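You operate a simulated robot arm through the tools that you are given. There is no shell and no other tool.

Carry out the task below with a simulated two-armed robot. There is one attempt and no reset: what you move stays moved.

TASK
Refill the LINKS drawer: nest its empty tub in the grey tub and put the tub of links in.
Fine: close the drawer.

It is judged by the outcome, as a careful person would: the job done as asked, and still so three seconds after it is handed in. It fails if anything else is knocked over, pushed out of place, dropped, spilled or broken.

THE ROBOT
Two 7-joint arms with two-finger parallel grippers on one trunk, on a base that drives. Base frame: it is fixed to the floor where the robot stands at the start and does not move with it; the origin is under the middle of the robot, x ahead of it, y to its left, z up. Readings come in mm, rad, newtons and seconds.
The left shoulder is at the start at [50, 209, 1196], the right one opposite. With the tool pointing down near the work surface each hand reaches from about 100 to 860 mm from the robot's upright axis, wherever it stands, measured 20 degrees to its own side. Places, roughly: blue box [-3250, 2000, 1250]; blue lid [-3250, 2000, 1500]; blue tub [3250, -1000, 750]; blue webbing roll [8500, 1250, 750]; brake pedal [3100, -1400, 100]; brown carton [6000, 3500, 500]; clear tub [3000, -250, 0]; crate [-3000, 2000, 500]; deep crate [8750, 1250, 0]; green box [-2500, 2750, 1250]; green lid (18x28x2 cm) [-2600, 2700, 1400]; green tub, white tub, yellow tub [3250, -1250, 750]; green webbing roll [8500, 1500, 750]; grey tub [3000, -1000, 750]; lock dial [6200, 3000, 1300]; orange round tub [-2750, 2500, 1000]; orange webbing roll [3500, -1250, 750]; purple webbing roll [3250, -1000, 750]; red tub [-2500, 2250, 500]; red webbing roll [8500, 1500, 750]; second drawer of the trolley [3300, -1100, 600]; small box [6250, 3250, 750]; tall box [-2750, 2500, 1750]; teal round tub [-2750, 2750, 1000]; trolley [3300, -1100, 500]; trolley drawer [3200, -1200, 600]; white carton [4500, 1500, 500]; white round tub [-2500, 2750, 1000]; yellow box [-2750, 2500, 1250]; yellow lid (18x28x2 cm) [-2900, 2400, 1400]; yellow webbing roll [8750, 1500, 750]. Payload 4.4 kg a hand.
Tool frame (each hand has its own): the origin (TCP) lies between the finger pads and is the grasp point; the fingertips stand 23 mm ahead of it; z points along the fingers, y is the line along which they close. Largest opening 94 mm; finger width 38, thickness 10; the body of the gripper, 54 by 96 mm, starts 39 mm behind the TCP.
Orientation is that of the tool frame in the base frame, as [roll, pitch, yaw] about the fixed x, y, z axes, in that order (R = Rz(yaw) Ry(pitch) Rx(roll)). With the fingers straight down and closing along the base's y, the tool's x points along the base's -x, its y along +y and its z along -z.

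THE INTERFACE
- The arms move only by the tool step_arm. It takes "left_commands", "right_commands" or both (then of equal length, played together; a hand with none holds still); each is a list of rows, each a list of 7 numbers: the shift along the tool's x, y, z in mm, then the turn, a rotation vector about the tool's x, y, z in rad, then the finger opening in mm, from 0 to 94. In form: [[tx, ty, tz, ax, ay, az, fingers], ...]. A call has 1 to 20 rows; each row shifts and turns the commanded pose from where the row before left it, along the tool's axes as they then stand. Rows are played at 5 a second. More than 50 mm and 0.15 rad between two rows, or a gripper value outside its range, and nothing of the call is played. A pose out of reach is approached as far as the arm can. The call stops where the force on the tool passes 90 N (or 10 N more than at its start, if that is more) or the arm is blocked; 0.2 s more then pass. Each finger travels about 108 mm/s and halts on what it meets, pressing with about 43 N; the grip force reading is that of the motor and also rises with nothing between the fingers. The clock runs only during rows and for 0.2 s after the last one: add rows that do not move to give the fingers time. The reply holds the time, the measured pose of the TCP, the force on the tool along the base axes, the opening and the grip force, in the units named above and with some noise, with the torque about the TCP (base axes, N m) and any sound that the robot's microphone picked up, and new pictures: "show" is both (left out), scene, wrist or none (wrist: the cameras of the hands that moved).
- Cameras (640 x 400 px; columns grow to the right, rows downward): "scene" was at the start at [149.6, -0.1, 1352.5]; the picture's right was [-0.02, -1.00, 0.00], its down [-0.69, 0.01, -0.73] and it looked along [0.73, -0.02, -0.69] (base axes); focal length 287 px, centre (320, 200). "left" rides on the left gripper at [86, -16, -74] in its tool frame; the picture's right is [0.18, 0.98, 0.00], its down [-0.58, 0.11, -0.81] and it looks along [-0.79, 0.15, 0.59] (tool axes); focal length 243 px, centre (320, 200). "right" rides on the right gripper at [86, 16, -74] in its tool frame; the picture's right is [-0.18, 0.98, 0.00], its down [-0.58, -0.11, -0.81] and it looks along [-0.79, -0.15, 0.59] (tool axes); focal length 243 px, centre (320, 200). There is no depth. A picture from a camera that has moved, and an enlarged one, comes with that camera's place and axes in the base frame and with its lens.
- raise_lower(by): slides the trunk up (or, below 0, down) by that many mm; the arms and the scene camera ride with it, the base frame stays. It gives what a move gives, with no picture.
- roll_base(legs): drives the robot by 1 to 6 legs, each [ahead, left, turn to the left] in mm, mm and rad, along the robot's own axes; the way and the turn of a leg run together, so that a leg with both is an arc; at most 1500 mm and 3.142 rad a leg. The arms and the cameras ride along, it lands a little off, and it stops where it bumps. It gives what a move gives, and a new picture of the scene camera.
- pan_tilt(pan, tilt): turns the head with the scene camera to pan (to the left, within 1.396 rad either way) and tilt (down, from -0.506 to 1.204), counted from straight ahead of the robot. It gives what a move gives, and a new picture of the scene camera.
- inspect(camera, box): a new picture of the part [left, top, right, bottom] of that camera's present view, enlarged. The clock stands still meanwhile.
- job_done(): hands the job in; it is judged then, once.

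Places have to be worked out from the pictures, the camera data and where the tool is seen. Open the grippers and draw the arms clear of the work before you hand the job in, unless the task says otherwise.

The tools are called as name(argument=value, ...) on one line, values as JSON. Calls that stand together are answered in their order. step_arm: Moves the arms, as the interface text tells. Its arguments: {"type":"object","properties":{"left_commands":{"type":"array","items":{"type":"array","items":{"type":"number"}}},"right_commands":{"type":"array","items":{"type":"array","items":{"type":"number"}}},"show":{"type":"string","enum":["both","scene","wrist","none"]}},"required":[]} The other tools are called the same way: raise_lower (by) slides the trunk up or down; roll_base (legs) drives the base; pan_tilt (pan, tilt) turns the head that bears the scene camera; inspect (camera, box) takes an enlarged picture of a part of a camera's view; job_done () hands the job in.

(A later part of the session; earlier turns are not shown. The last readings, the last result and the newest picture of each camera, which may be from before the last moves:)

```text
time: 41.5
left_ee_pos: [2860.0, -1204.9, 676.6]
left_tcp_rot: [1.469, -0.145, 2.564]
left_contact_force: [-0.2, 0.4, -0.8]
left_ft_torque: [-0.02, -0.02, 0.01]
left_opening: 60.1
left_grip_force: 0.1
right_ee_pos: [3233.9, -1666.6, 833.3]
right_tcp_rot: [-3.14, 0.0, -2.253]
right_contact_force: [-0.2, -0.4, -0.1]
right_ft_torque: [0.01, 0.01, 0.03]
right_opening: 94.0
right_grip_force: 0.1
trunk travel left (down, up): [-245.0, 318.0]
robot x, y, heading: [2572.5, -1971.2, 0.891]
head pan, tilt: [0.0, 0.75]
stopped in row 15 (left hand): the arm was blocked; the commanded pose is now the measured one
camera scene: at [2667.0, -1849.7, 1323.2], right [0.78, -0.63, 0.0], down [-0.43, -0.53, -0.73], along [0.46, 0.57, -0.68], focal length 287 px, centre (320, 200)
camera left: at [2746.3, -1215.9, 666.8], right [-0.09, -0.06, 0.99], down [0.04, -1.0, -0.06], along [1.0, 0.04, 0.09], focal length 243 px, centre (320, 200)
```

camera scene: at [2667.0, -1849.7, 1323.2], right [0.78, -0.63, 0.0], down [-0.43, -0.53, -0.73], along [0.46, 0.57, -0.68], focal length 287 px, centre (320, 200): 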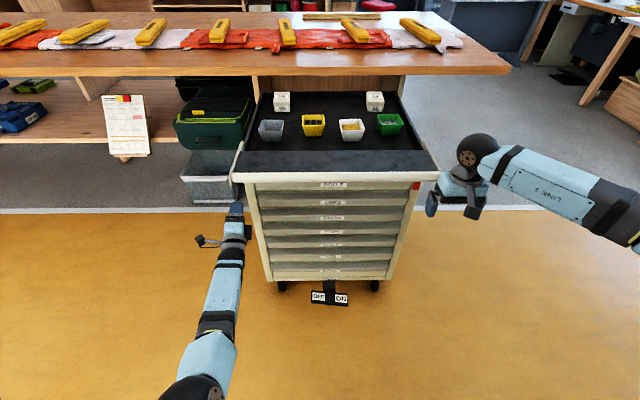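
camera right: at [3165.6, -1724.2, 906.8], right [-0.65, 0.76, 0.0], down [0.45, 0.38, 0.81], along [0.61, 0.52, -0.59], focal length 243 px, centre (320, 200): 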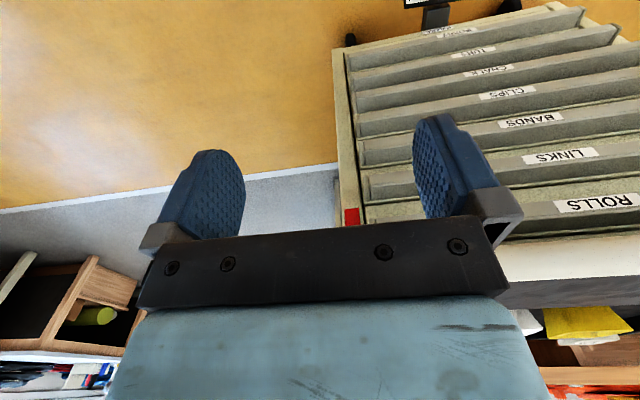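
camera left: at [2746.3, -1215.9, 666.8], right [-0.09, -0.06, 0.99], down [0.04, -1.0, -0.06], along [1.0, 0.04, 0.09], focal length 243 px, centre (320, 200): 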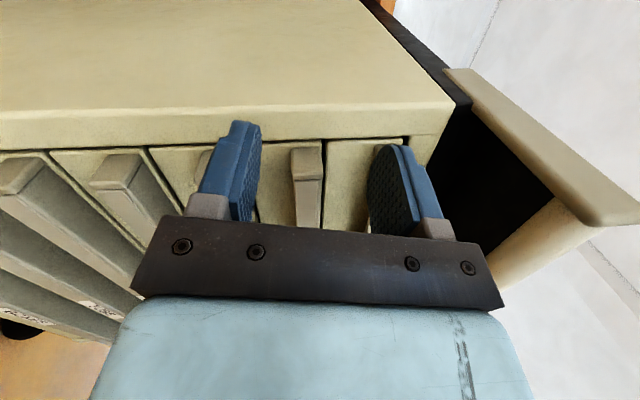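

The wrist is near a joint limit in that roll direction and the hand is left of the trolley edge, free of contact. I'll back it off and roll the other way (camera to the right side) instead.

step_arm(left_commands=[[0, 0, -40, 0, 0, 0, 60], [0, 0, -40, 0, 0, 0, 60], [0, 0, 0, 0.0057, 0.007, -0.1493, 60], [0, 0, 0, 0.0057, 0.007, -0.1493, 60], [0, 0, 0, 0.0057, 0.007, -0.1493, 60], [0, 0, 0, 0.0057, 0.007, -0.1493, 60], [0, 0, 0, 0.0057, 0.007, -0.1493, 60], [0, 0, 0, 0.0057, 0.007, -0.1493, 60], [0, 0, 0, 0.0057, 0.007, -0.1493, 60], [0, 0, 0, 0.0057, 0.007, -0.1493, 60], [0, 0, 0, 0.0057, 0.007, -0.1493, 60], [0, 0, 0, 0.0057, 0.007, -0.1493, 60], [0, 0, 0, 0.0057, 0.007, -0.1493, 60], [0, 0, 0, 0.0057, 0.007, -0.1493, 60], [0, 0, 0, 0.0057, 0.007, -0.1493, 60], [0, 0, 0, 0.0057, 0.007, -0.1493, 60], [0, 0, 0, 0.0057, 0.007, -0.1493, 60], [0, 0, 0, 0.0057, 0.007, -0.1493, 60], [0, 0, 0, 0.0057, 0.007, -0.1493, 60], [0, 0, 0, 0.0057, 0.007, -0.1493, 60]])

```text
time: 42.2
left_ee_pos: [2832.3, -1185.6, 788.1]
left_tcp_rot: [1.288, -0.147, 2.607]
left_contact_force: [0.0, -0.2, 0.1]
left_ft_torque: [-0.02, -0.02, 0.01]
left_opening: 60.2
left_grip_force: 0.0
right_ee_pos: [3234.9, -1666.4, 830.8]
right_tcp_rot: [-3.14, 0.0, -2.251]
right_contact_force: [0.0, 0.5, -0.5]
right_ft_torque: [-0.02, 0.02, 0.01]
right_opening: 94.0
right_grip_force: 0.1
trunk travel left (down, up): [-245.0, 318.0]
robot x, y, heading: [2571.0, -1967.2, 0.888]
head pan, tilt: [0.0, 0.75]
stopped in row 3 (left hand): the arm was blocked; the commanded pose is now the measured one
camera scene: at [2667.1, -1849.1, 1322.6], right [0.78, -0.63, 0.0], down [-0.43, -0.53, -0.73], along [0.46, 0.57, -0.68], focal length 287 px, centre (320, 200)
camera left: at [2719.9, -1197.5, 764.6], right [-0.18, -0.21, 0.96], down [0.07, -0.98, -0.2], along [0.98, 0.03, 0.19], focal length 243 px, centre (320, 200)
```

scene: 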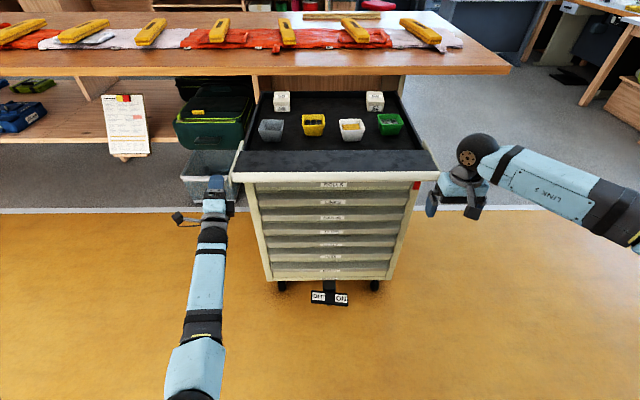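
left: 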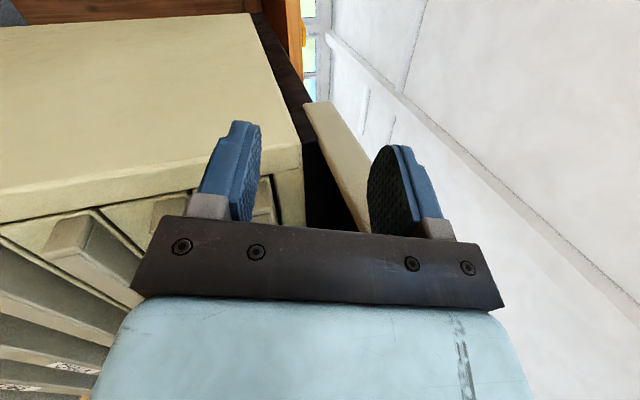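

The arm tracks badly here (moved up instead of back), so I'll untwist it while drawing it away from the trolley, in small steps and watching the reading.

step_arm(left_commands=[[5, 8, -32, 0, 0, -0.1, 60], [5, 8, -32, 0, 0, -0.1, 60], [5, 8, -32, 0, 0, -0.1, 60], [5, 8, -32, 0, 0, -0.1, 60]])

```text
time: 42.9
left_ee_pos: [2827.7, -1199.4, 913.2]
left_tcp_rot: [1.099, 0.087, 2.521]
left_contact_force: [0.3, 0.2, -0.2]
left_ft_torque: [0.04, -0.04, -0.02]
left_opening: 60.2
left_grip_force: 0.0
right_ee_pos: [3233.0, -1666.5, 829.2]
right_tcp_rot: [-3.14, -0.002, -2.25]
right_contact_force: [0.6, 0.3, -1.5]
right_ft_torque: [0.0, 0.03, 0.01]
right_opening: 94.0
right_grip_force: 0.0
trunk travel left (down, up): [-245.0, 318.0]
robot x, y, heading: [2570.9, -1968.4, 0.89]
head pan, tilt: [0.0, 0.75]
stopped in row 3 (left hand): the arm was blocked; the commanded pose is now the measured one
camera scene: at [2667.6, -1849.4, 1320.5], right [0.78, -0.63, 0.0], down [-0.43, -0.53, -0.73], along [0.46, 0.57, -0.68], focal length 287 px, centre (320, 200)
camera left: at [2726.9, -1200.1, 857.7], right [-0.47, -0.21, 0.86], down [0.05, -0.97, -0.22], along [0.88, -0.06, 0.47], focal length 243 px, centre (320, 200)
```

scene: 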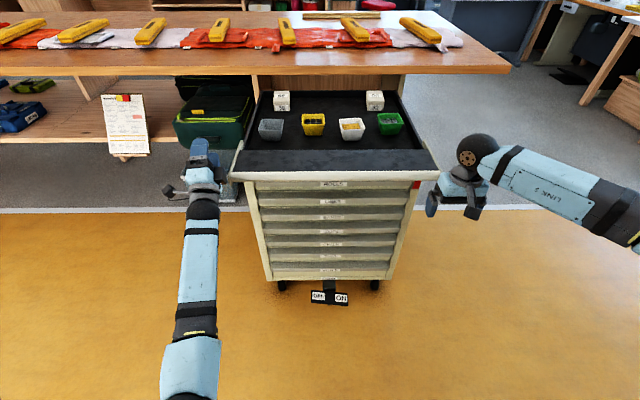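
left: 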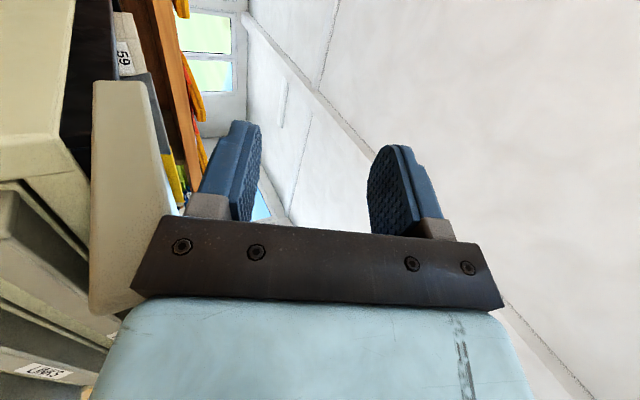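

The elbow seems jammed low against my base. Turning the hand back to point down at this spot lifts the forearm, so I'll rotate it back to the tool-down orientation first (it's clear of the rail at z≈913).

step_arm(left_commands=[[0, 0, 0, 0.0954, 0.0947, -0.0522, 60], [0, 0, 0, 0.0954, 0.0947, -0.0522, 60], [0, 0, 0, 0.0954, 0.0947, -0.0522, 60], [0, 0, 0, 0.0954, 0.0947, -0.0522, 60], [0, 0, 0, 0.0954, 0.0947, -0.0522, 60], [0, 0, 0, 0.0954, 0.0947, -0.0522, 60], [0, 0, 0, 0.0954, 0.0947, -0.0522, 60], [0, 0, 0, 0.0954, 0.0947, -0.0522, 60]])

```text
time: 43.6
left_ee_pos: [2751.3, -1149.9, 909.5]
left_tcp_rot: [1.361, 0.14, 2.781]
left_contact_force: [0.0, 0.0, -0.4]
left_ft_torque: [-0.02, 0.03, -0.05]
left_opening: 60.1
left_grip_force: 0.0
right_ee_pos: [3232.8, -1666.8, 830.9]
right_tcp_rot: [-3.14, -0.001, -2.25]
right_contact_force: [-0.2, -0.5, 0.7]
right_ft_torque: [0.0, 0.05, 0.04]
right_opening: 94.1
right_grip_force: 0.1
trunk travel left (down, up): [-245.0, 318.0]
robot x, y, heading: [2572.6, -1970.5, 0.895]
head pan, tilt: [0.0, 0.75]
stopped in row 3 (left hand): the arm was blocked; the commanded pose is now the measured one
camera scene: at [2667.0, -1849.6, 1321.9], right [0.78, -0.63, 0.0], down [-0.43, -0.53, -0.73], along [0.46, 0.57, -0.68], focal length 287 px, centre (320, 200)
camera left: at [2651.0, -1185.1, 865.6], right [-0.37, -0.08, 0.93], down [0.26, -0.97, 0.02], along [0.89, 0.25, 0.38], focal length 243 px, centre (320, 200)
```

scene: 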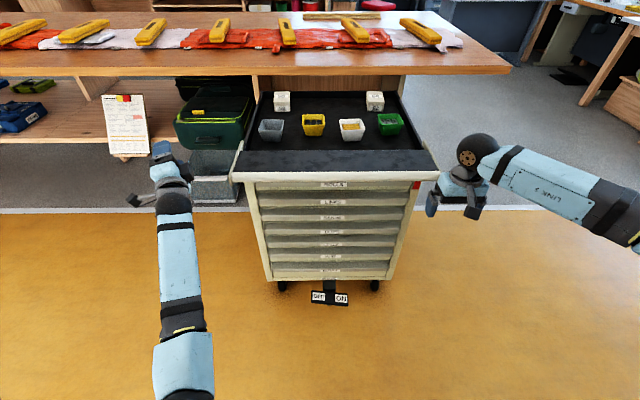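
left: 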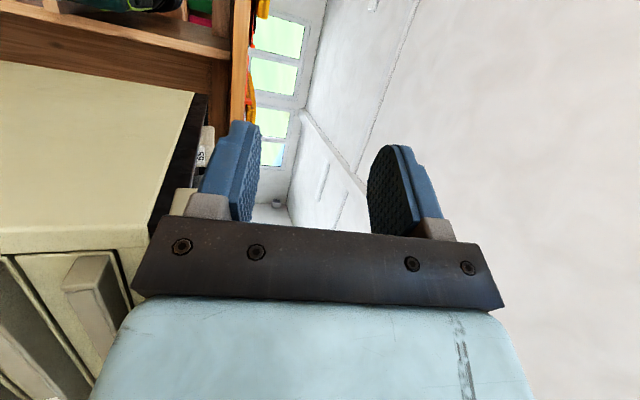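

The hand drifted left, still blocked. I'll undo the roll directly (back toward the earlier pitched pose with fingers closing sideways) in small rows.

step_arm(left_commands=[[0, 0, 0, 0.0717, 0.031, -0.1162, 60], [0, 0, 0, 0.0717, 0.031, -0.1162, 60], [0, 0, 0, 0.0717, 0.031, -0.1162, 60], [0, 0, 0, 0.0717, 0.031, -0.1162, 60], [0, 0, 0, 0.0717, 0.031, -0.1162, 60], [0, 0, 0, 0.0717, 0.031, -0.1162, 60]])

```text
time: 45.0
left_ee_pos: [2752.7, -1150.0, 908.0]
left_tcp_rot: [1.946, 0.82, 3.05]
left_contact_force: [0.1, -0.3, 0.3]
left_ft_torque: [-0.01, -0.03, -0.01]
left_opening: 59.8
left_grip_force: 0.1
right_ee_pos: [3232.4, -1665.7, 832.2]
right_tcp_rot: [-3.14, -0.002, -2.251]
right_contact_force: [0.0, -0.9, 0.4]
right_ft_torque: [0.01, -0.01, 0.0]
right_opening: 94.0
right_grip_force: 0.1
trunk travel left (down, up): [-245.0, 318.0]
robot x, y, heading: [2569.6, -1966.9, 0.89]
head pan, tilt: [0.0, 0.75]
camera scene: at [2666.9, -1849.5, 1323.2], right [0.78, -0.63, 0.0], down [-0.43, -0.53, -0.73], along [0.46, 0.57, -0.68], focal length 287 px, centre (320, 200)
camera left: at [2677.6, -1218.5, 853.6], right [-0.76, 0.43, 0.49], down [0.04, -0.72, 0.7], along [0.65, 0.55, 0.53], focal length 243 px, centre (320, 200)
```

scene: 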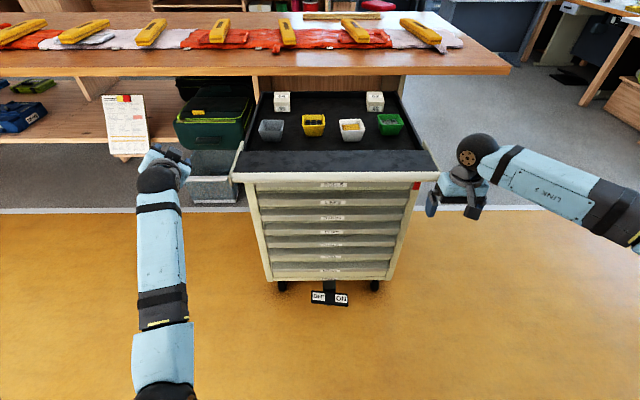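
left: 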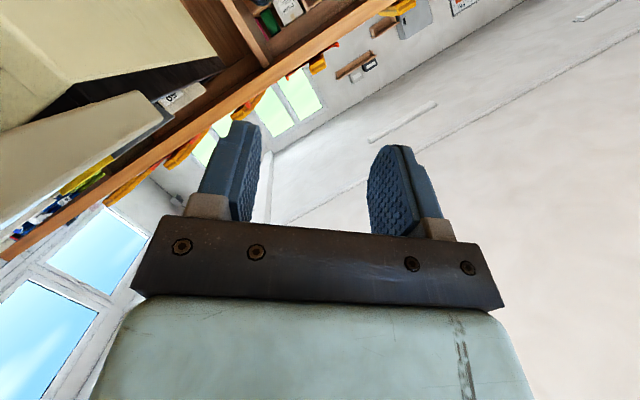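

Tracking works again. I'll continue turning the hand to the plain tool-down orientation.

step_arm(left_commands=[[0, 0, 0, 0.065, 0.1156, -0.0345, 60], [0, 0, 0, 0.065, 0.1156, -0.0345, 60], [0, 0, 0, 0.065, 0.1156, -0.0345, 60], [0, 0, 0, 0.065, 0.1156, -0.0345, 60], [0, 0, 0, 0.065, 0.1156, -0.0345, 60], [0, 0, 0, 0.065, 0.1156, -0.0345, 60], [0, 0, 0, 0.065, 0.1156, -0.0345, 60], [0, 0, 0, 0.065, 0.1156, -0.0345, 60], [0, 0, 0, 0.065, 0.1156, -0.0345, 60], [0, 0, 0, 0.065, 0.1156, -0.0345, 60], [0, 0, 0, 0, 0, 0, 60]])

```text
time: 47.5
left_ee_pos: [2751.8, -1149.6, 909.9]
left_tcp_rot: [-3.14, 0.001, -2.251]
left_contact_force: [1.1, 0.0, 0.6]
left_ft_torque: [0.04, -0.03, 0.02]
left_opening: 59.9
left_grip_force: 0.1
right_ee_pos: [3232.9, -1667.1, 832.3]
right_tcp_rot: [3.141, 0.0, -2.25]
right_contact_force: [0.4, 0.6, -0.4]
right_ft_torque: [-0.02, -0.04, 0.01]
right_opening: 94.0
right_grip_force: 0.1
trunk travel left (down, up): [-245.0, 318.0]
robot x, y, heading: [2575.6, -1971.4, 0.891]
head pan, tilt: [0.0, 0.75]
camera scene: at [2667.0, -1849.8, 1323.2], right [0.78, -0.63, 0.0], down [-0.43, -0.53, -0.73], along [0.46, 0.57, -0.68], focal length 287 px, centre (320, 200)
camera left: at [2710.1, -1226.7, 983.9], right [-0.88, 0.48, 0.0], down [0.28, 0.52, 0.81], along [0.38, 0.71, -0.59], focal length 243 px, centre (320, 200)
```

scene: 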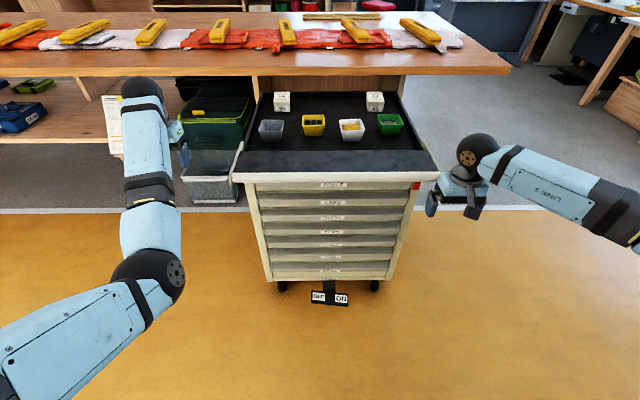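
left: 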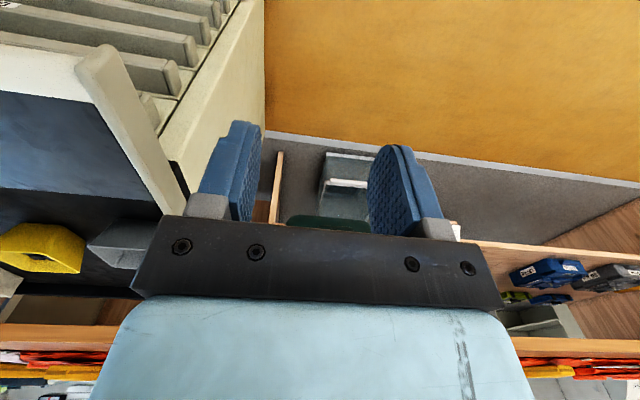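

The left arm is back in a clean tool-down pose. The jam came from the elbow being low near my base when reaching low and inward, so I'll draw the hands in, raise the trunk to nominal, and shift the base back and to the right so the drawer centre lies straight ahead of the left shoulder.

step_arm(left_commands=[[30, -30, 0, 0, 0, 0, 94], [30, -30, 0, 0, 0, 0, 94], [30, -30, 0, 0, 0, 0, 94], [30, -30, 0, 0, 0, 0, 94], [30, -30, 0, 0, 0, 0, 94]], right_commands=[[30, -10, -30, 0, 0, 0, 94], [30, -10, -30, 0, 0, 0, 94], [30, -10, -30, 0, 0, 0, 94], [0, 0, -30, 0, 0, 0, 94], [0, 0, -30, 0, 0, 0, 94]], show="none")

raise_lower(by=30)

roll_base(legs=[[-90, -250, 0.02]])

```text
time: 48.9
left_ee_pos: [2751.4, -1269.0, 880.4]
left_tcp_rot: [3.074, 0.044, -2.193]
left_contact_force: [0.2, -0.7, 0.4]
left_ft_torque: [0.01, 0.01, -0.02]
left_opening: 94.2
left_grip_force: 0.1
left hand out of reach, approached as far as the arm can: row 3, 4, 5
right_ee_pos: [3197.7, -1756.1, 982.7]
right_tcp_rot: [3.141, -0.003, -2.253]
right_contact_force: [0.3, -0.3, -0.4]
right_ft_torque: [-0.02, -0.02, 0.02]
right_opening: 94.2
right_grip_force: 0.0
trunk travel left (down, up): [-245.0, 318.0]
robot x, y, heading: [2574.5, -1966.2, 0.889]
head pan, tilt: [0.0, 0.75]
stopped in row 5 (left hand): the arm was blocked; the commanded pose is now the measured one
```

```text
time: 49.6
left_ee_pos: [2752.3, -1270.1, 909.6]
left_tcp_rot: [3.074, 0.043, -2.191]
left_contact_force: [1.5, 0.9, 0.3]
left_ft_torque: [0.03, 0.01, -0.01]
left_opening: 93.7
left_grip_force: 0.0
right_ee_pos: [3198.8, -1755.5, 1012.9]
right_tcp_rot: [3.141, -0.002, -2.25]
right_contact_force: [0.2, -0.1, 0.0]
right_ft_torque: [-0.03, 0.01, 0.02]
right_opening: 93.9
right_grip_force: 0.1
trunk travel left (down, up): [-275.0, 288.0]
robot x, y, heading: [2568.9, -1966.3, 0.893]
head pan, tilt: [0.0, 0.75]
```

```text
time: 52.4
left_ee_pos: [2878.6, -1493.6, 908.1]
left_tcp_rot: [3.073, 0.043, -2.175]
left_contact_force: [-0.2, -0.3, 0.4]
left_ft_torque: [0.0, 0.0, -0.01]
left_opening: 94.1
left_grip_force: 0.1
right_ee_pos: [3333.7, -1973.6, 1013.7]
right_tcp_rot: [3.14, -0.001, -2.237]
right_contact_force: [0.7, -0.6, 0.0]
right_ft_torque: [-0.01, 0.0, -0.01]
right_opening: 93.9
right_grip_force: 0.1
trunk travel left (down, up): [-275.0, 288.0]
robot x, y, heading: [2712.0, -2196.5, 0.906]
head pan, tilt: [0.0, 0.75]
camera scene: at [2803.8, -2075.0, 1353.2], right [0.79, -0.62, 0.0], down [-0.42, -0.54, -0.73], along [0.45, 0.58, -0.68], focal length 287 px, centre (320, 200)
```

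scene: 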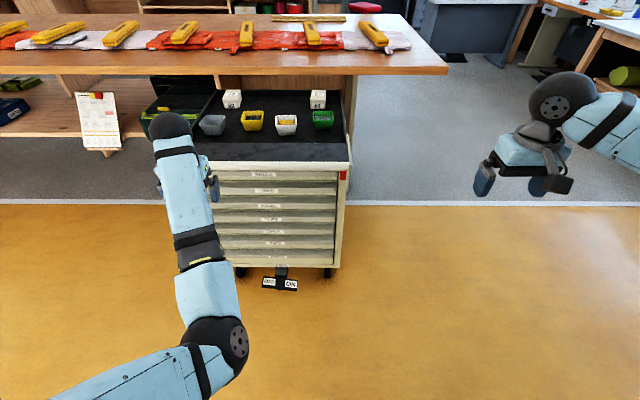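

The elbow has swung inward in front of my chest. Rolling the hand the opposite way should swing it back outward and gives the gripping orientation I need (closing vertically, pointing 25° down), so I'll try that here in free space.

step_arm(left_commands=[[0, 0, 0, 0.0679, -0.0679, -0.1065, 94], [0, 0, 0, 0.0679, -0.0679, -0.1065, 94], [0, 0, 0, 0.0679, -0.0679, -0.1065, 94], [0, 0, 0, 0.0679, -0.0679, -0.1065, 94], [0, 0, 0, 0.0679, -0.0679, -0.1065, 94], [0, 0, 0, 0.0679, -0.0679, -0.1065, 94], [0, 0, 0, 0.0679, -0.0679, -0.1065, 94], [0, 0, 0, 0.0679, -0.0679, -0.1065, 94], [0, 0, 0, 0.0679, -0.0679, -0.1065, 94], [0, 0, 0, 0.0679, -0.0679, -0.1065, 94], [0, 0, 0, 0.0679, -0.0679, -0.1065, 94], [0, 0, 0, 0.0679, -0.0679, -0.1065, 94], [0, 0, 0, 0.0679, -0.0679, -0.1065, 94]])

```text
time: 54.3
left_ee_pos: [2827.4, -1437.5, 953.4]
left_tcp_rot: [-2.416, 0.438, -1.11]
left_contact_force: [0.1, -0.1, 1.4]
left_ft_torque: [0.03, -0.02, 0.0]
left_opening: 94.1
left_grip_force: 0.1
right_ee_pos: [3333.5, -1973.5, 1013.8]
right_tcp_rot: [3.141, 0.001, -2.236]
right_contact_force: [0.1, 0.3, 0.6]
right_ft_torque: [0.0, 0.0, 0.02]
right_opening: 94.1
right_grip_force: 0.1
trunk travel left (down, up): [-275.0, 288.0]
robot x, y, heading: [2711.6, -2194.1, 0.904]
head pan, tilt: [0.0, 0.75]
stopped in row 9 (left hand): the arm was blocked; the commanded pose is now the measured one
camera scene: at [2803.6, -2074.8, 1353.2], right [0.79, -0.62, 0.0], down [-0.42, -0.54, -0.73], along [0.45, 0.58, -0.68], focal length 287 px, centre (320, 200)
camera left: at [2841.7, -1549.4, 977.6], right [-0.71, -0.23, -0.67], down [-0.69, -0.01, 0.73], along [-0.17, 0.97, -0.15], focal length 243 px, centre (320, 200)
```

scene: 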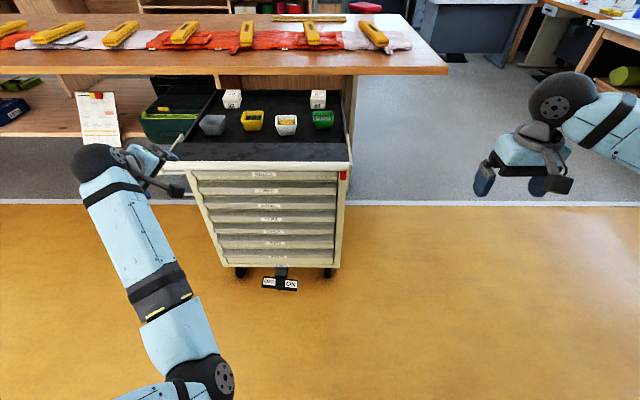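
left: 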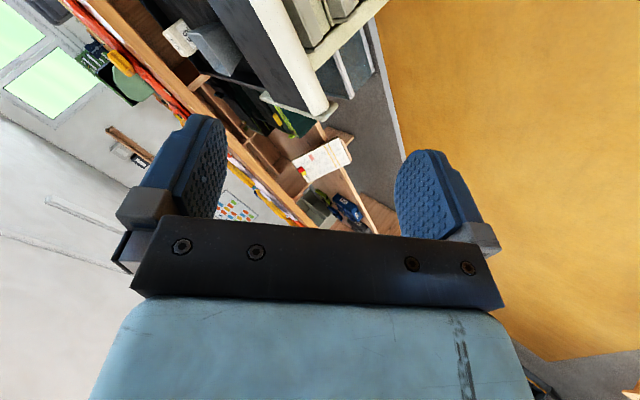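

The elbow presses toward my chest. I'll turn the hand back to tool-down and swing it wide to the left and up, so the elbow comes out to the side again.

step_arm(left_commands=[[0, 0, 0, -0.0437, 0.0846, 0.1002, 94], [0, 0, 0, -0.0437, 0.0846, 0.1002, 94], [0, 0, 0, -0.0437, 0.0846, 0.1002, 94], [0, 0, 0, -0.0437, 0.0846, 0.1002, 94], [0, 0, 0, -0.0437, 0.0846, 0.1002, 94], [0, 0, 0, -0.0437, 0.0846, 0.1002, 94], [0, 0, 0, -0.0437, 0.0846, 0.1002, 94], [0, 0, 0, -0.0437, 0.0846, 0.1002, 94], [0, 0, 0, -0.0437, 0.0846, 0.1002, 94], [0, 40, -20, 0, 0, 0, 94], [0, 40, -20, 0, 0, 0, 94], [0, 40, -20, 0, 0, 0, 94], [0, 40, -20, 0, 0, 0, 94], [0, 40, -20, 0, 0, 0, 94], [0, 40, -20, 0, 0, 0, 94]], show="none")

pan_tilt(pan=0.5, tilt=0.8)

```text
time: 57.5
left_ee_pos: [2640.3, -1289.9, 1071.6]
left_tcp_rot: [-3.135, 0.0, -2.241]
left_contact_force: [-0.1, 0.9, -0.3]
left_ft_torque: [0.03, 0.0, -0.04]
left_opening: 93.7
left_grip_force: 0.1
right_ee_pos: [3333.3, -1973.6, 1014.1]
right_tcp_rot: [-3.139, -0.001, -2.236]
right_contact_force: [0.3, -0.4, 0.8]
right_ft_torque: [0.0, -0.02, 0.01]
right_opening: 93.8
right_grip_force: 0.0
trunk travel left (down, up): [-275.0, 288.0]
robot x, y, heading: [2715.3, -2191.9, 0.907]
head pan, tilt: [0.0, 0.75]
```

```text
time: 58.4
left_ee_pos: [2640.6, -1290.7, 1071.1]
left_tcp_rot: [-3.136, 0.0, -2.239]
left_contact_force: [-0.5, -0.4, -0.5]
left_ft_torque: [0.0, 0.0, 0.01]
left_opening: 94.1
left_grip_force: 0.0
right_ee_pos: [3333.0, -1971.3, 1013.7]
right_tcp_rot: [-3.14, 0.0, -2.236]
right_contact_force: [0.3, -0.9, 0.7]
right_ft_torque: [0.01, 0.01, -0.04]
right_opening: 93.8
right_grip_force: 0.0
trunk travel left (down, up): [-275.0, 288.0]
robot x, y, heading: [2710.6, -2195.2, 0.908]
head pan, tilt: [0.499, 0.799]
camera scene: at [2765.9, -2060.5, 1349.2], right [0.99, -0.17, 0.0], down [-0.12, -0.71, -0.7], along [0.12, 0.69, -0.72], focal length 287 px, centre (320, 200)
```

scene: 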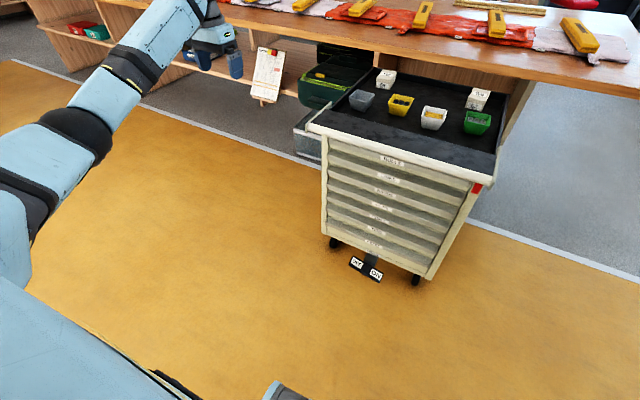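

The left arm now reaches out cleanly with the elbow outward. I'll bring the hand back to the standard ready place (about 610 ahead, 225 left, z≈940) and look at the elbow.

step_arm(left_commands=[[6, -43, 14, 0, 0, 0, 94], [6, -43, 14, 0, 0, 0, 94], [6, -43, 14, 0, 0, 0, 94], [6, -43, 14, 0, 0, 0, 94], [6, -43, 14, 0, 0, 0, 94], [6, -43, 14, 0, 0, 0, 94], [6, -43, 14, 0, 0, 0, 94], [6, -43, 14, 0, 0, 0, 94], [6, -43, 14, 0, 0, 0, 94]], show="scene")

```text
time: 60.4
left_ee_pos: [2914.3, -1573.0, 948.3]
left_tcp_rot: [-3.138, -0.001, -2.238]
left_contact_force: [0.1, 0.4, -0.8]
left_ft_torque: [-0.01, 0.04, 0.04]
left_opening: 93.9
left_grip_force: 0.0
right_ee_pos: [3334.9, -1973.6, 1012.3]
right_tcp_rot: [-3.141, 0.001, -2.236]
right_contact_force: [0.4, 0.7, 0.2]
right_ft_torque: [-0.02, 0.02, 0.0]
right_opening: 94.1
right_grip_force: 0.1
trunk travel left (down, up): [-275.0, 288.0]
robot x, y, heading: [2712.2, -2193.9, 0.909]
head pan, tilt: [0.499, 0.799]
camera scene: at [2766.8, -2060.9, 1349.2], right [0.99, -0.16, 0.0], down [-0.12, -0.71, -0.7], along [0.11, 0.69, -0.72], focal length 287 px, centre (320, 200)
```

scene: 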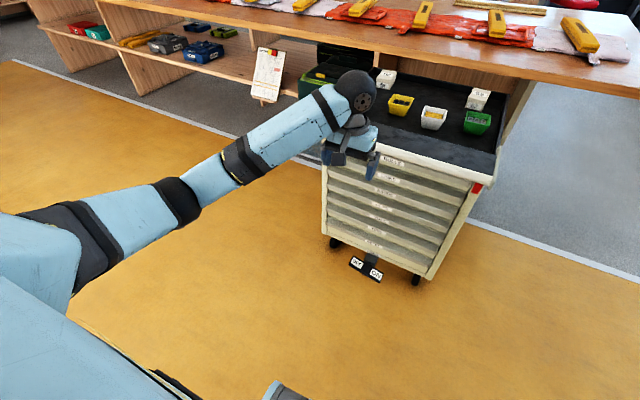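

The left arm is back with its elbow outward. Now I'll try the other roll (+90°, camera to the left side) with the hand pointing 25° below horizontal, here in free space.

step_arm(left_commands=[[0, 0, 0, -0.0679, -0.0679, 0.1065, 94], [0, 0, 0, -0.0679, -0.0679, 0.1065, 94], [0, 0, 0, -0.0679, -0.0679, 0.1065, 94], [0, 0, 0, -0.0679, -0.0679, 0.1065, 94], [0, 0, 0, -0.0679, -0.0679, 0.1065, 94], [0, 0, 0, -0.0679, -0.0679, 0.1065, 94], [0, 0, 0, -0.0679, -0.0679, 0.1065, 94], [0, 0, 0, -0.0679, -0.0679, 0.1065, 94], [0, 0, 0, -0.0679, -0.0679, 0.1065, 94], [0, 0, 0, -0.0679, -0.0679, 0.1065, 94], [0, 0, 0, -0.0679, -0.0679, 0.1065, 94], [0, 0, 0, -0.0679, -0.0679, 0.1065, 94], [0, 0, 0, -0.0679, -0.0679, 0.1065, 94], [0, 0, 0, 0, 0, 0, 94]])

```text
time: 63.4
left_ee_pos: [2911.7, -1572.9, 947.4]
left_tcp_rot: [2.004, 0.005, 2.472]
left_contact_force: [0.5, 0.4, -0.7]
left_ft_torque: [-0.01, 0.01, -0.04]
left_opening: 94.1
left_grip_force: 0.0
right_ee_pos: [3332.7, -1973.2, 1013.6]
right_tcp_rot: [-3.141, -0.001, -2.237]
right_contact_force: [0.2, 0.0, 0.3]
right_ft_torque: [0.01, 0.02, 0.02]
right_opening: 94.1
right_grip_force: 0.0
trunk travel left (down, up): [-275.0, 288.0]
robot x, y, heading: [2712.6, -2192.3, 0.903]
head pan, tilt: [0.499, 0.799]
camera scene: at [2766.0, -2060.6, 1349.2], right [0.99, -0.16, 0.0], down [-0.12, -0.71, -0.7], along [0.11, 0.69, -0.72], focal length 287 px, centre (320, 200)
camera left: at [2797.8, -1577.1, 964.3], right [0.11, 0.44, 0.89], down [0.03, -0.9, 0.44], along [0.99, -0.02, -0.11], focal length 243 px, centre (320, 200)
```

scene: 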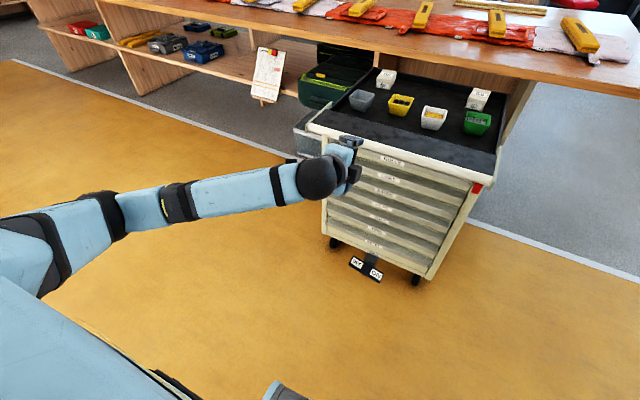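
left: 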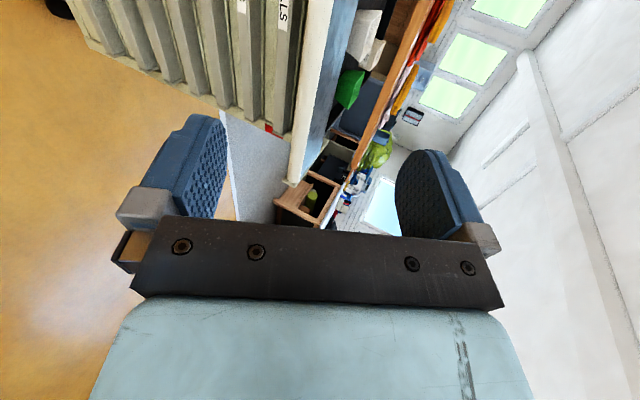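

That orientation is reached cleanly with the elbow out. Now I'll lower straight down to z≈677 in front of the LINKS drawer (still ~300 mm short of it), fingers at 60 mm.

step_arm(left_commands=[[0, -40.8, 19, 0, 0, 0, 80], [0, -40.8, 19, 0, 0, 0, 70], [0, -40.8, 19, 0, 0, 0, 60], [0, -40.8, 19, 0, 0, 0, 60], [0, -40.8, 19, 0, 0, 0, 60], [0, -40.8, 19, 0, 0, 0, 60], [0, 0, 0, 0, 0, 0, 60]])

pan_tilt(pan=0.2, tilt=0.7)

```text
time: 65.0
left_ee_pos: [2911.1, -1574.8, 678.3]
left_tcp_rot: [2.008, 0.005, 2.473]
left_contact_force: [0.1, 0.0, 0.0]
left_ft_torque: [-0.02, -0.04, 0.0]
left_opening: 60.0
left_grip_force: 0.0
right_ee_pos: [3332.9, -1972.3, 1013.6]
right_tcp_rot: [-3.141, -0.001, -2.237]
right_contact_force: [0.1, 0.1, -0.1]
right_ft_torque: [-0.01, 0.01, 0.03]
right_opening: 94.1
right_grip_force: 0.0
trunk travel left (down, up): [-275.0, 288.0]
robot x, y, heading: [2711.7, -2197.7, 0.901]
head pan, tilt: [0.499, 0.799]
camera scene: at [2765.7, -2060.5, 1349.2], right [0.99, -0.16, 0.0], down [-0.12, -0.71, -0.7], along [0.11, 0.69, -0.72], focal length 287 px, centre (320, 200)
camera left: at [2796.6, -1579.1, 694.1], right [0.11, 0.44, 0.89], down [0.03, -0.9, 0.44], along [0.99, -0.02, -0.11], focal length 243 px, centre (320, 200)
```

scene: 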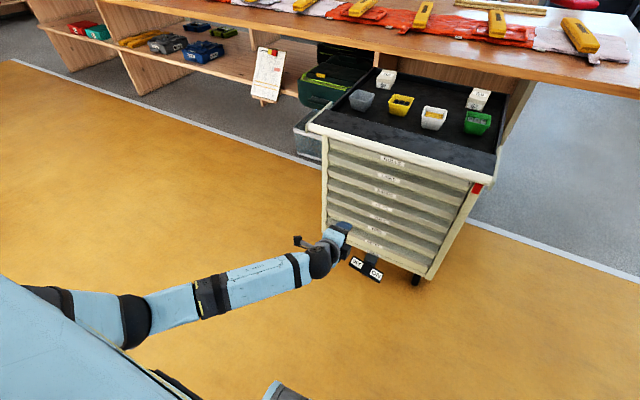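
left: 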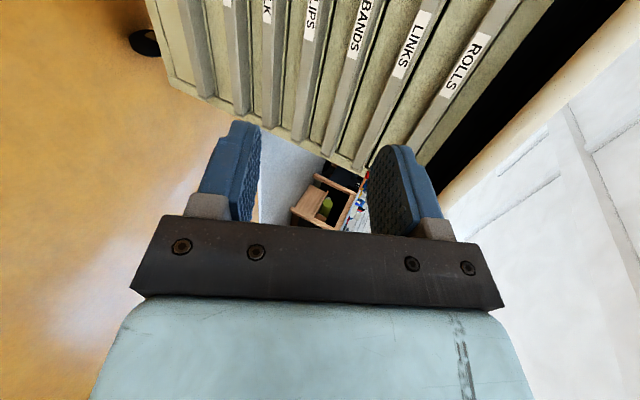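

```text
time: 65.8
left_ee_pos: [2910.3, -1574.0, 677.8]
left_tcp_rot: [2.006, 0.005, 2.473]
left_contact_force: [-1.0, 0.3, -0.5]
left_ft_torque: [0.02, -0.02, -0.01]
left_opening: 60.0
left_grip_force: 0.1
right_ee_pos: [3334.6, -1973.1, 1013.4]
right_tcp_rot: [3.141, 0.0, -2.235]
right_contact_force: [-0.1, 0.0, -0.5]
right_ft_torque: [-0.01, 0.0, -0.02]
right_opening: 94.1
right_grip_force: 0.0
trunk travel left (down, up): [-275.0, 288.0]
robot x, y, heading: [2710.4, -2196.0, 0.902]
head pan, tilt: [0.201, 0.7]
camera scene: at [2790.4, -2064.1, 1357.4], right [0.89, -0.45, 0.0], down [-0.29, -0.58, -0.76], along [0.34, 0.68, -0.64], focal length 287 px, centre (320, 200)
```

scene: 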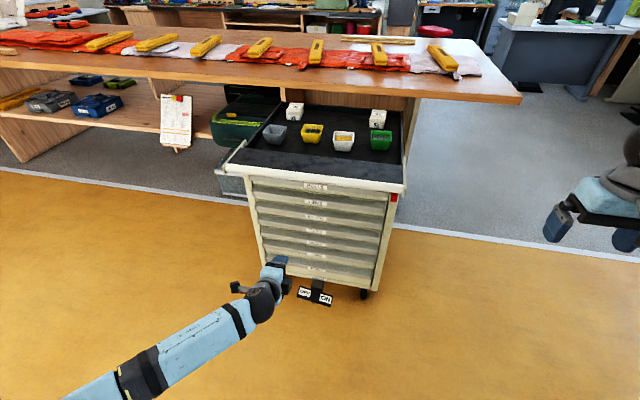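

Everything tracks well; the label triangulates to about [3138, -1342, 671], i.e. 323 mm ahead of the TCP. Let me zoom in on the handle profile at the drawer ends.

inspect(camera="left", box=[260, 0, 560, 180])

inspect(camera="left", box=[320, 110, 400, 180])

inspect(camera="scene", box=[225, 165, 345, 285])

```text
2.13 times, centred on (410, 90) of left
camera zoom: at [2796.8, -1579.2, 694.5], right [0.11, 0.44, 0.89], down [0.03, -0.9, 0.44], along [0.99, -0.02, -0.11], focal length 518 px, centre (128, 435)
```

zoom: 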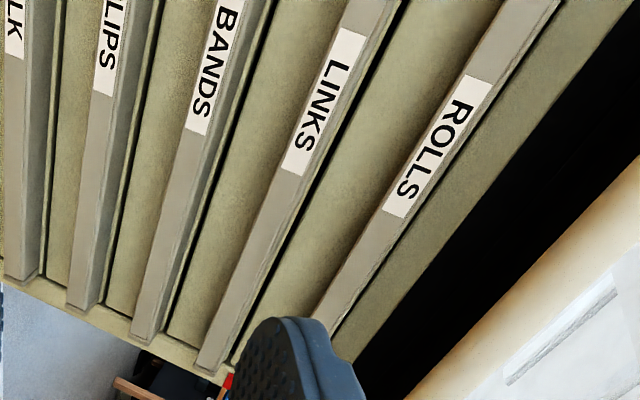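

```text
5.71 times, centred on (360, 145) of left
camera zoom: at [2796.8, -1579.2, 694.5], right [0.11, 0.44, 0.89], down [0.03, -0.9, 0.44], along [0.99, -0.02, -0.11], focal length 1386 px, centre (91, 514)
```

zoom: 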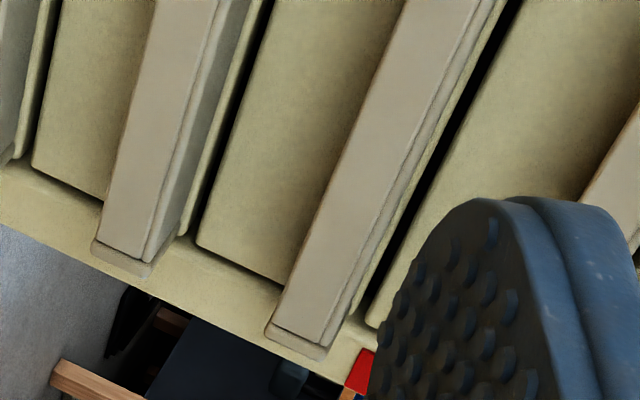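

```text
3.33 times, centred on (285, 225) of scene
camera zoom: at [2790.4, -2064.1, 1357.4], right [0.89, -0.45, 0.0], down [-0.29, -0.58, -0.76], along [0.34, 0.68, -0.64], focal length 958 px, centre (437, 117)
```

zoom: 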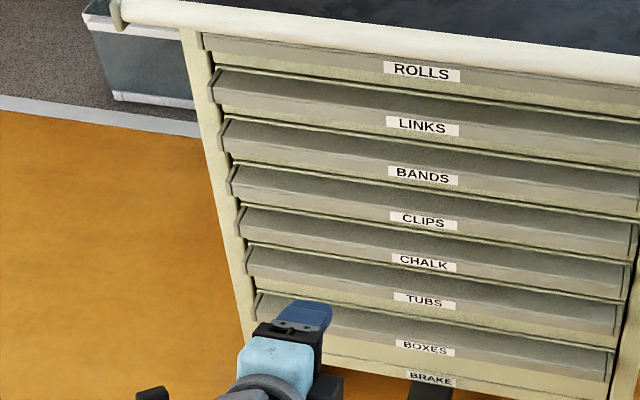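

The handle is a shallow ledge: a vertical lip with a gently sloped top. A level grip suits it, so I'll pitch the hand up to nearly level and advance to about 50 mm short of the lip.

step_arm(left_commands=[[0, 0, 0, -0.13, 0, 0, 60], [0, 0, 0, -0.13, 0, 0, 60], [0, 0, 0, -0.14, 0, 0, 60], [0, 0, 45, 0, 0, 0, 60], [0, 0, 45, 0, 0, 0, 60], [0, 0, 45, 0, 0, 0, 60], [0, 0, 45, 0, 0, 0, 60], [0, 0, 45, 0, 0, 0, 60], [0, 0, 0, 0, 0, 0, 60]])

```text
time: 67.8
left_ee_pos: [3052.4, -1395.4, 671.8]
left_tcp_rot: [1.608, 0.009, 2.473]
left_contact_force: [-0.6, 0.2, -0.5]
left_ft_torque: [0.01, 0.03, 0.0]
left_opening: 59.8
left_grip_force: 0.1
right_ee_pos: [3331.2, -1972.8, 1013.7]
right_tcp_rot: [-3.139, 0.0, -2.235]
right_contact_force: [-0.5, -0.7, -0.2]
right_ft_torque: [-0.03, 0.01, 0.02]
right_opening: 94.1
right_grip_force: 0.0
trunk travel left (down, up): [-275.0, 288.0]
robot x, y, heading: [2708.6, -2194.7, 0.906]
head pan, tilt: [0.201, 0.7]
camera scene: at [2789.0, -2063.6, 1357.6], right [0.89, -0.45, 0.0], down [-0.29, -0.58, -0.77], along [0.34, 0.68, -0.64], focal length 287 px, centre (320, 200)
camera left: at [2939.0, -1401.6, 658.0], right [-0.13, 0.14, 0.98], down [-0.04, -0.99, 0.14], along [0.99, -0.02, 0.13], focal length 243 px, centre (320, 200)
```

scene: 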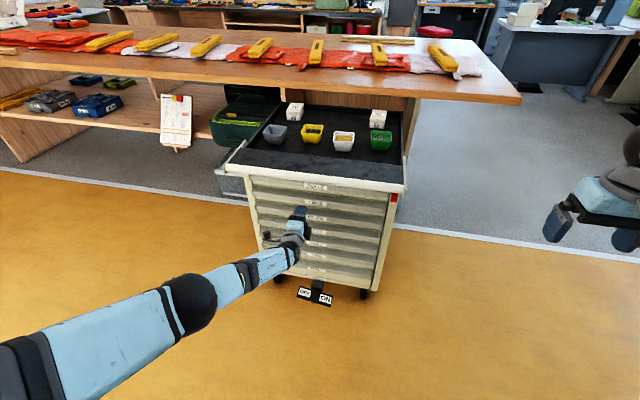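
left: 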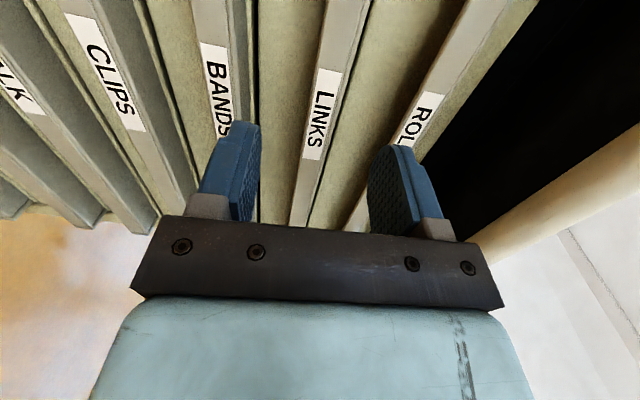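

The LINKS lip is ~95 mm ahead and about 6 mm above the tool axis. Let me zoom to check the lip and finger clearances.

inspect(camera="left", box=[180, 20, 460, 230])

```text
1.90 times, centred on (320, 125) of left
camera zoom: at [2939.0, -1401.6, 658.0], right [-0.13, 0.14, 0.98], down [-0.04, -0.99, 0.14], along [0.99, -0.02, 0.13], focal length 462 px, centre (320, 343)
```

zoom: 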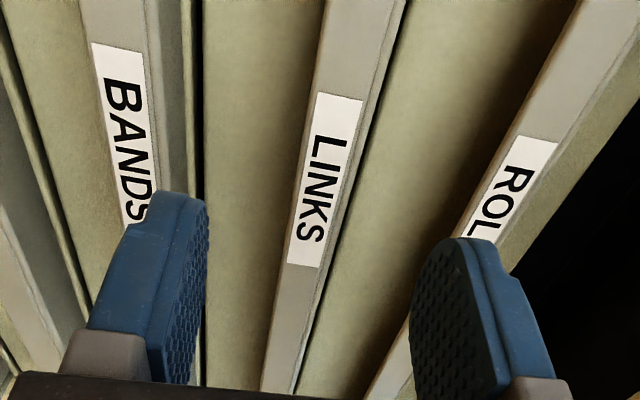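

I'll advance 75 mm with a 7 mm rise, then check before the last bit.

step_arm(left_commands=[[0, 3.5, 30, 0, 0, 0, 60], [0, 3.5, 30, 0, 0, 0, 60], [0, 0, 15, 0, 0, 0, 60], [0, 0, 0, 0, 0, 0, 60]])

```text
time: 68.8
left_ee_pos: [3060.7, -1379.6, 687.3]
left_tcp_rot: [1.607, 0.005, 2.475]
left_contact_force: [0.8, -0.2, 0.0]
left_ft_torque: [0.03, -0.01, 0.0]
left_opening: 60.1
left_grip_force: 0.1
left hand out of reach, approached as far as the arm can: row 1, 2, 3
right_ee_pos: [3334.8, -1971.8, 1013.5]
right_tcp_rot: [3.14, 0.0, -2.237]
right_contact_force: [-0.3, 0.2, -0.4]
right_ft_torque: [-0.03, -0.01, 0.02]
right_opening: 94.1
right_grip_force: 0.0
trunk travel left (down, up): [-275.0, 288.0]
robot x, y, heading: [2711.6, -2198.2, 0.91]
head pan, tilt: [0.201, 0.7]
camera scene: at [2790.6, -2064.1, 1357.4], right [0.89, -0.45, 0.0], down [-0.29, -0.58, -0.76], along [0.34, 0.68, -0.64], focal length 287 px, centre (320, 200)
camera left: at [2947.0, -1384.9, 673.5], right [-0.13, 0.15, 0.98], down [-0.04, -0.99, 0.14], along [0.99, -0.02, 0.13], focal length 243 px, centre (320, 200)
```

scene: 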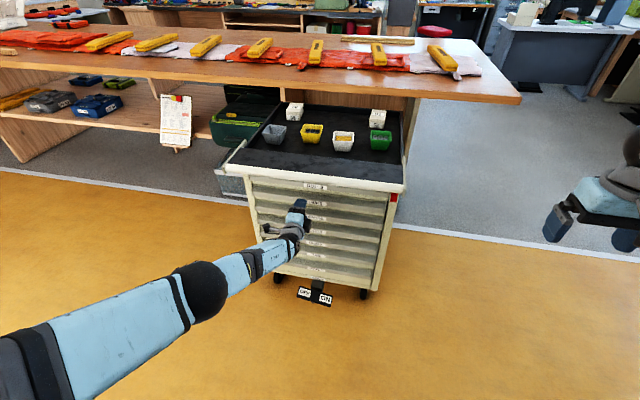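
left: 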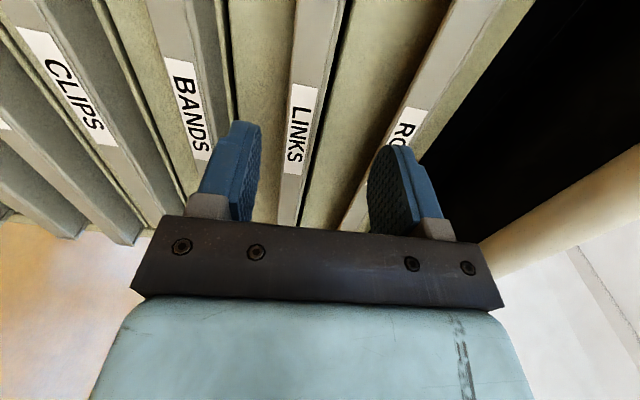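

The arm was at full stretch. I'll draw the hand back ~120 mm along its axis, then roll the base 100 mm ahead.

step_arm(left_commands=[[0, 0, -40, 0, 0, 0, 60], [0, 0, -40, 0, 0, 0, 60], [0, 0, -40, 0, 0, 0, 60], [0, 0, 0, 0, 0, 0, 60]], show="none")

roll_base(legs=[[100, 0, 0]])

step_arm(left_commands=[[0, 0, 0, 0, 0, 0, 60]])

```text
time: 69.8
left_ee_pos: [2986.6, -1474.0, 689.6]
left_tcp_rot: [1.608, 0.006, 2.472]
left_contact_force: [0.2, -0.4, 0.3]
left_ft_torque: [0.01, 0.03, -0.01]
left_opening: 59.8
left_grip_force: 0.0
right_ee_pos: [3334.2, -1972.8, 1013.1]
right_tcp_rot: [3.14, -0.001, -2.237]
right_contact_force: [-0.1, 0.1, 0.7]
right_ft_torque: [0.01, -0.02, -0.03]
right_opening: 94.2
right_grip_force: 0.1
trunk travel left (down, up): [-275.0, 288.0]
robot x, y, heading: [2710.3, -2194.5, 0.901]
head pan, tilt: [0.201, 0.7]
```

```text
time: 71.0
left_ee_pos: [3047.8, -1394.2, 689.3]
left_tcp_rot: [1.607, 0.005, 2.475]
left_contact_force: [1.0, 0.2, -0.4]
left_ft_torque: [0.01, 0.04, -0.01]
left_opening: 60.1
left_grip_force: 0.1
right_ee_pos: [3395.5, -1892.9, 1012.5]
right_tcp_rot: [3.14, -0.001, -2.234]
right_contact_force: [0.1, 0.0, 0.5]
right_ft_torque: [0.01, 0.0, 0.0]
right_opening: 94.3
right_grip_force: 0.1
trunk travel left (down, up): [-275.0, 288.0]
robot x, y, heading: [2772.4, -2117.0, 0.906]
head pan, tilt: [0.201, 0.7]
camera scene: at [2852.2, -1985.0, 1357.3], right [0.89, -0.45, 0.0], down [-0.29, -0.58, -0.76], along [0.34, 0.68, -0.64], focal length 287 px, centre (320, 200)
```

scene: 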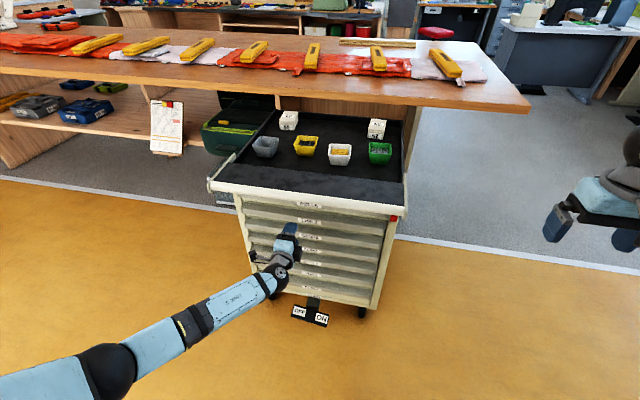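

```text
time: 71.3
left_ee_pos: [3045.8, -1395.2, 690.3]
left_tcp_rot: [1.607, 0.006, 2.475]
left_contact_force: [-0.1, 0.4, -1.0]
left_ft_torque: [-0.04, 0.03, 0.01]
left_opening: 60.1
left_grip_force: 0.1
right_ee_pos: [3395.3, -1894.5, 1012.6]
right_tcp_rot: [-3.14, 0.001, -2.235]
right_contact_force: [0.6, 0.4, -0.7]
right_ft_torque: [0.02, -0.02, -0.02]
right_opening: 94.0
right_grip_force: 0.0
trunk travel left (down, up): [-275.0, 288.0]
robot x, y, heading: [2769.9, -2113.6, 0.909]
head pan, tilt: [0.201, 0.7]
camera scene: at [2851.7, -1985.7, 1357.4], right [0.89, -0.45, 0.0], down [-0.29, -0.58, -0.76], along [0.34, 0.68, -0.64], focal length 287 px, centre (320, 200)
camera left: at [2933.2, -1400.7, 675.8], right [-0.13, 0.15, 0.98], down [-0.04, -0.99, 0.14], along [0.99, -0.02, 0.13], focal length 243 px, centre (320, 200)
```

scene: 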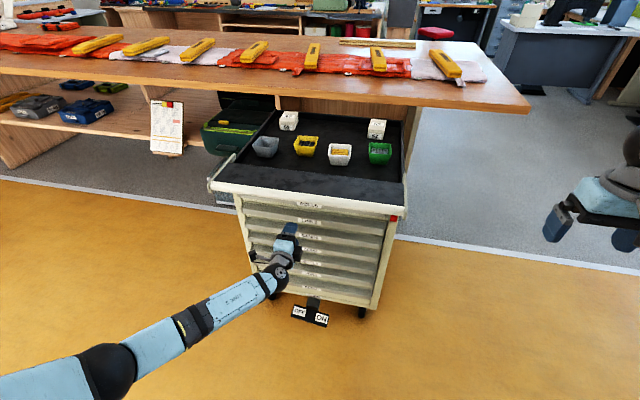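
left: 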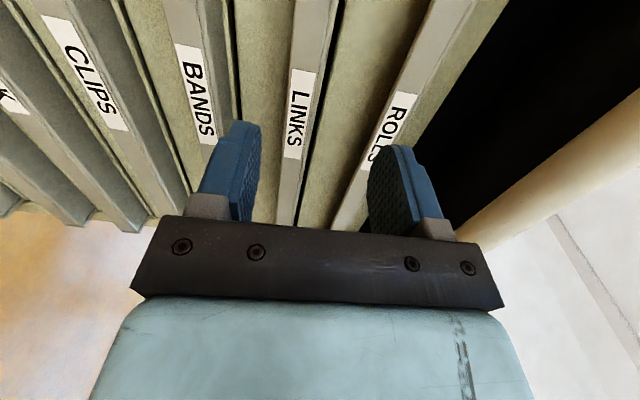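

The lip is ~98 mm ahead and 12 mm below the tool axis. Advance 78 mm with a 10.5 mm drop, then check.

step_arm(left_commands=[[0, -5.5, 30, 0, 0, 0, 60], [0, -5, 30, 0, 0, 0, 60], [0, 0, 18, 0, 0, 0, 60], [0, 0, 0, 0, 0, 0, 60]], show="wrist")

```text
time: 72.3
left_ee_pos: [3094.5, -1333.8, 676.2]
left_tcp_rot: [1.608, 0.005, 2.475]
left_contact_force: [-0.3, -1.6, 0.1]
left_ft_torque: [0.02, 0.02, -0.03]
left_opening: 59.9
left_grip_force: 0.1
right_ee_pos: [3394.8, -1893.8, 1013.7]
right_tcp_rot: [-3.14, 0.001, -2.233]
right_contact_force: [-0.3, 0.3, -1.1]
right_ft_torque: [-0.01, 0.02, 0.02]
right_opening: 94.1
right_grip_force: 0.2
trunk travel left (down, up): [-275.0, 288.0]
robot x, y, heading: [2773.0, -2119.3, 0.907]
head pan, tilt: [0.201, 0.7]
camera left: at [2981.9, -1338.8, 662.8], right [-0.13, 0.15, 0.98], down [-0.04, -0.99, 0.14], along [0.99, -0.02, 0.13], focal length 243 px, centre (320, 200)
```

left: 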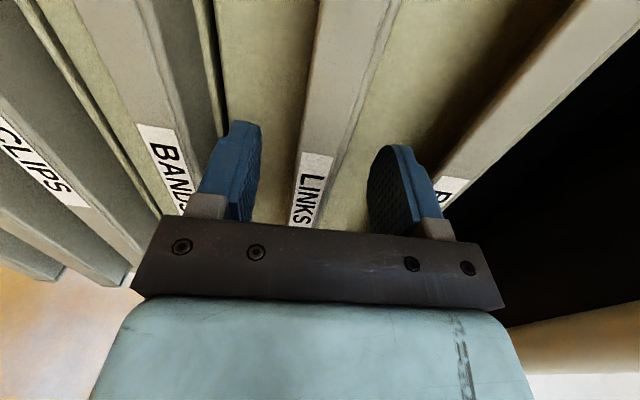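

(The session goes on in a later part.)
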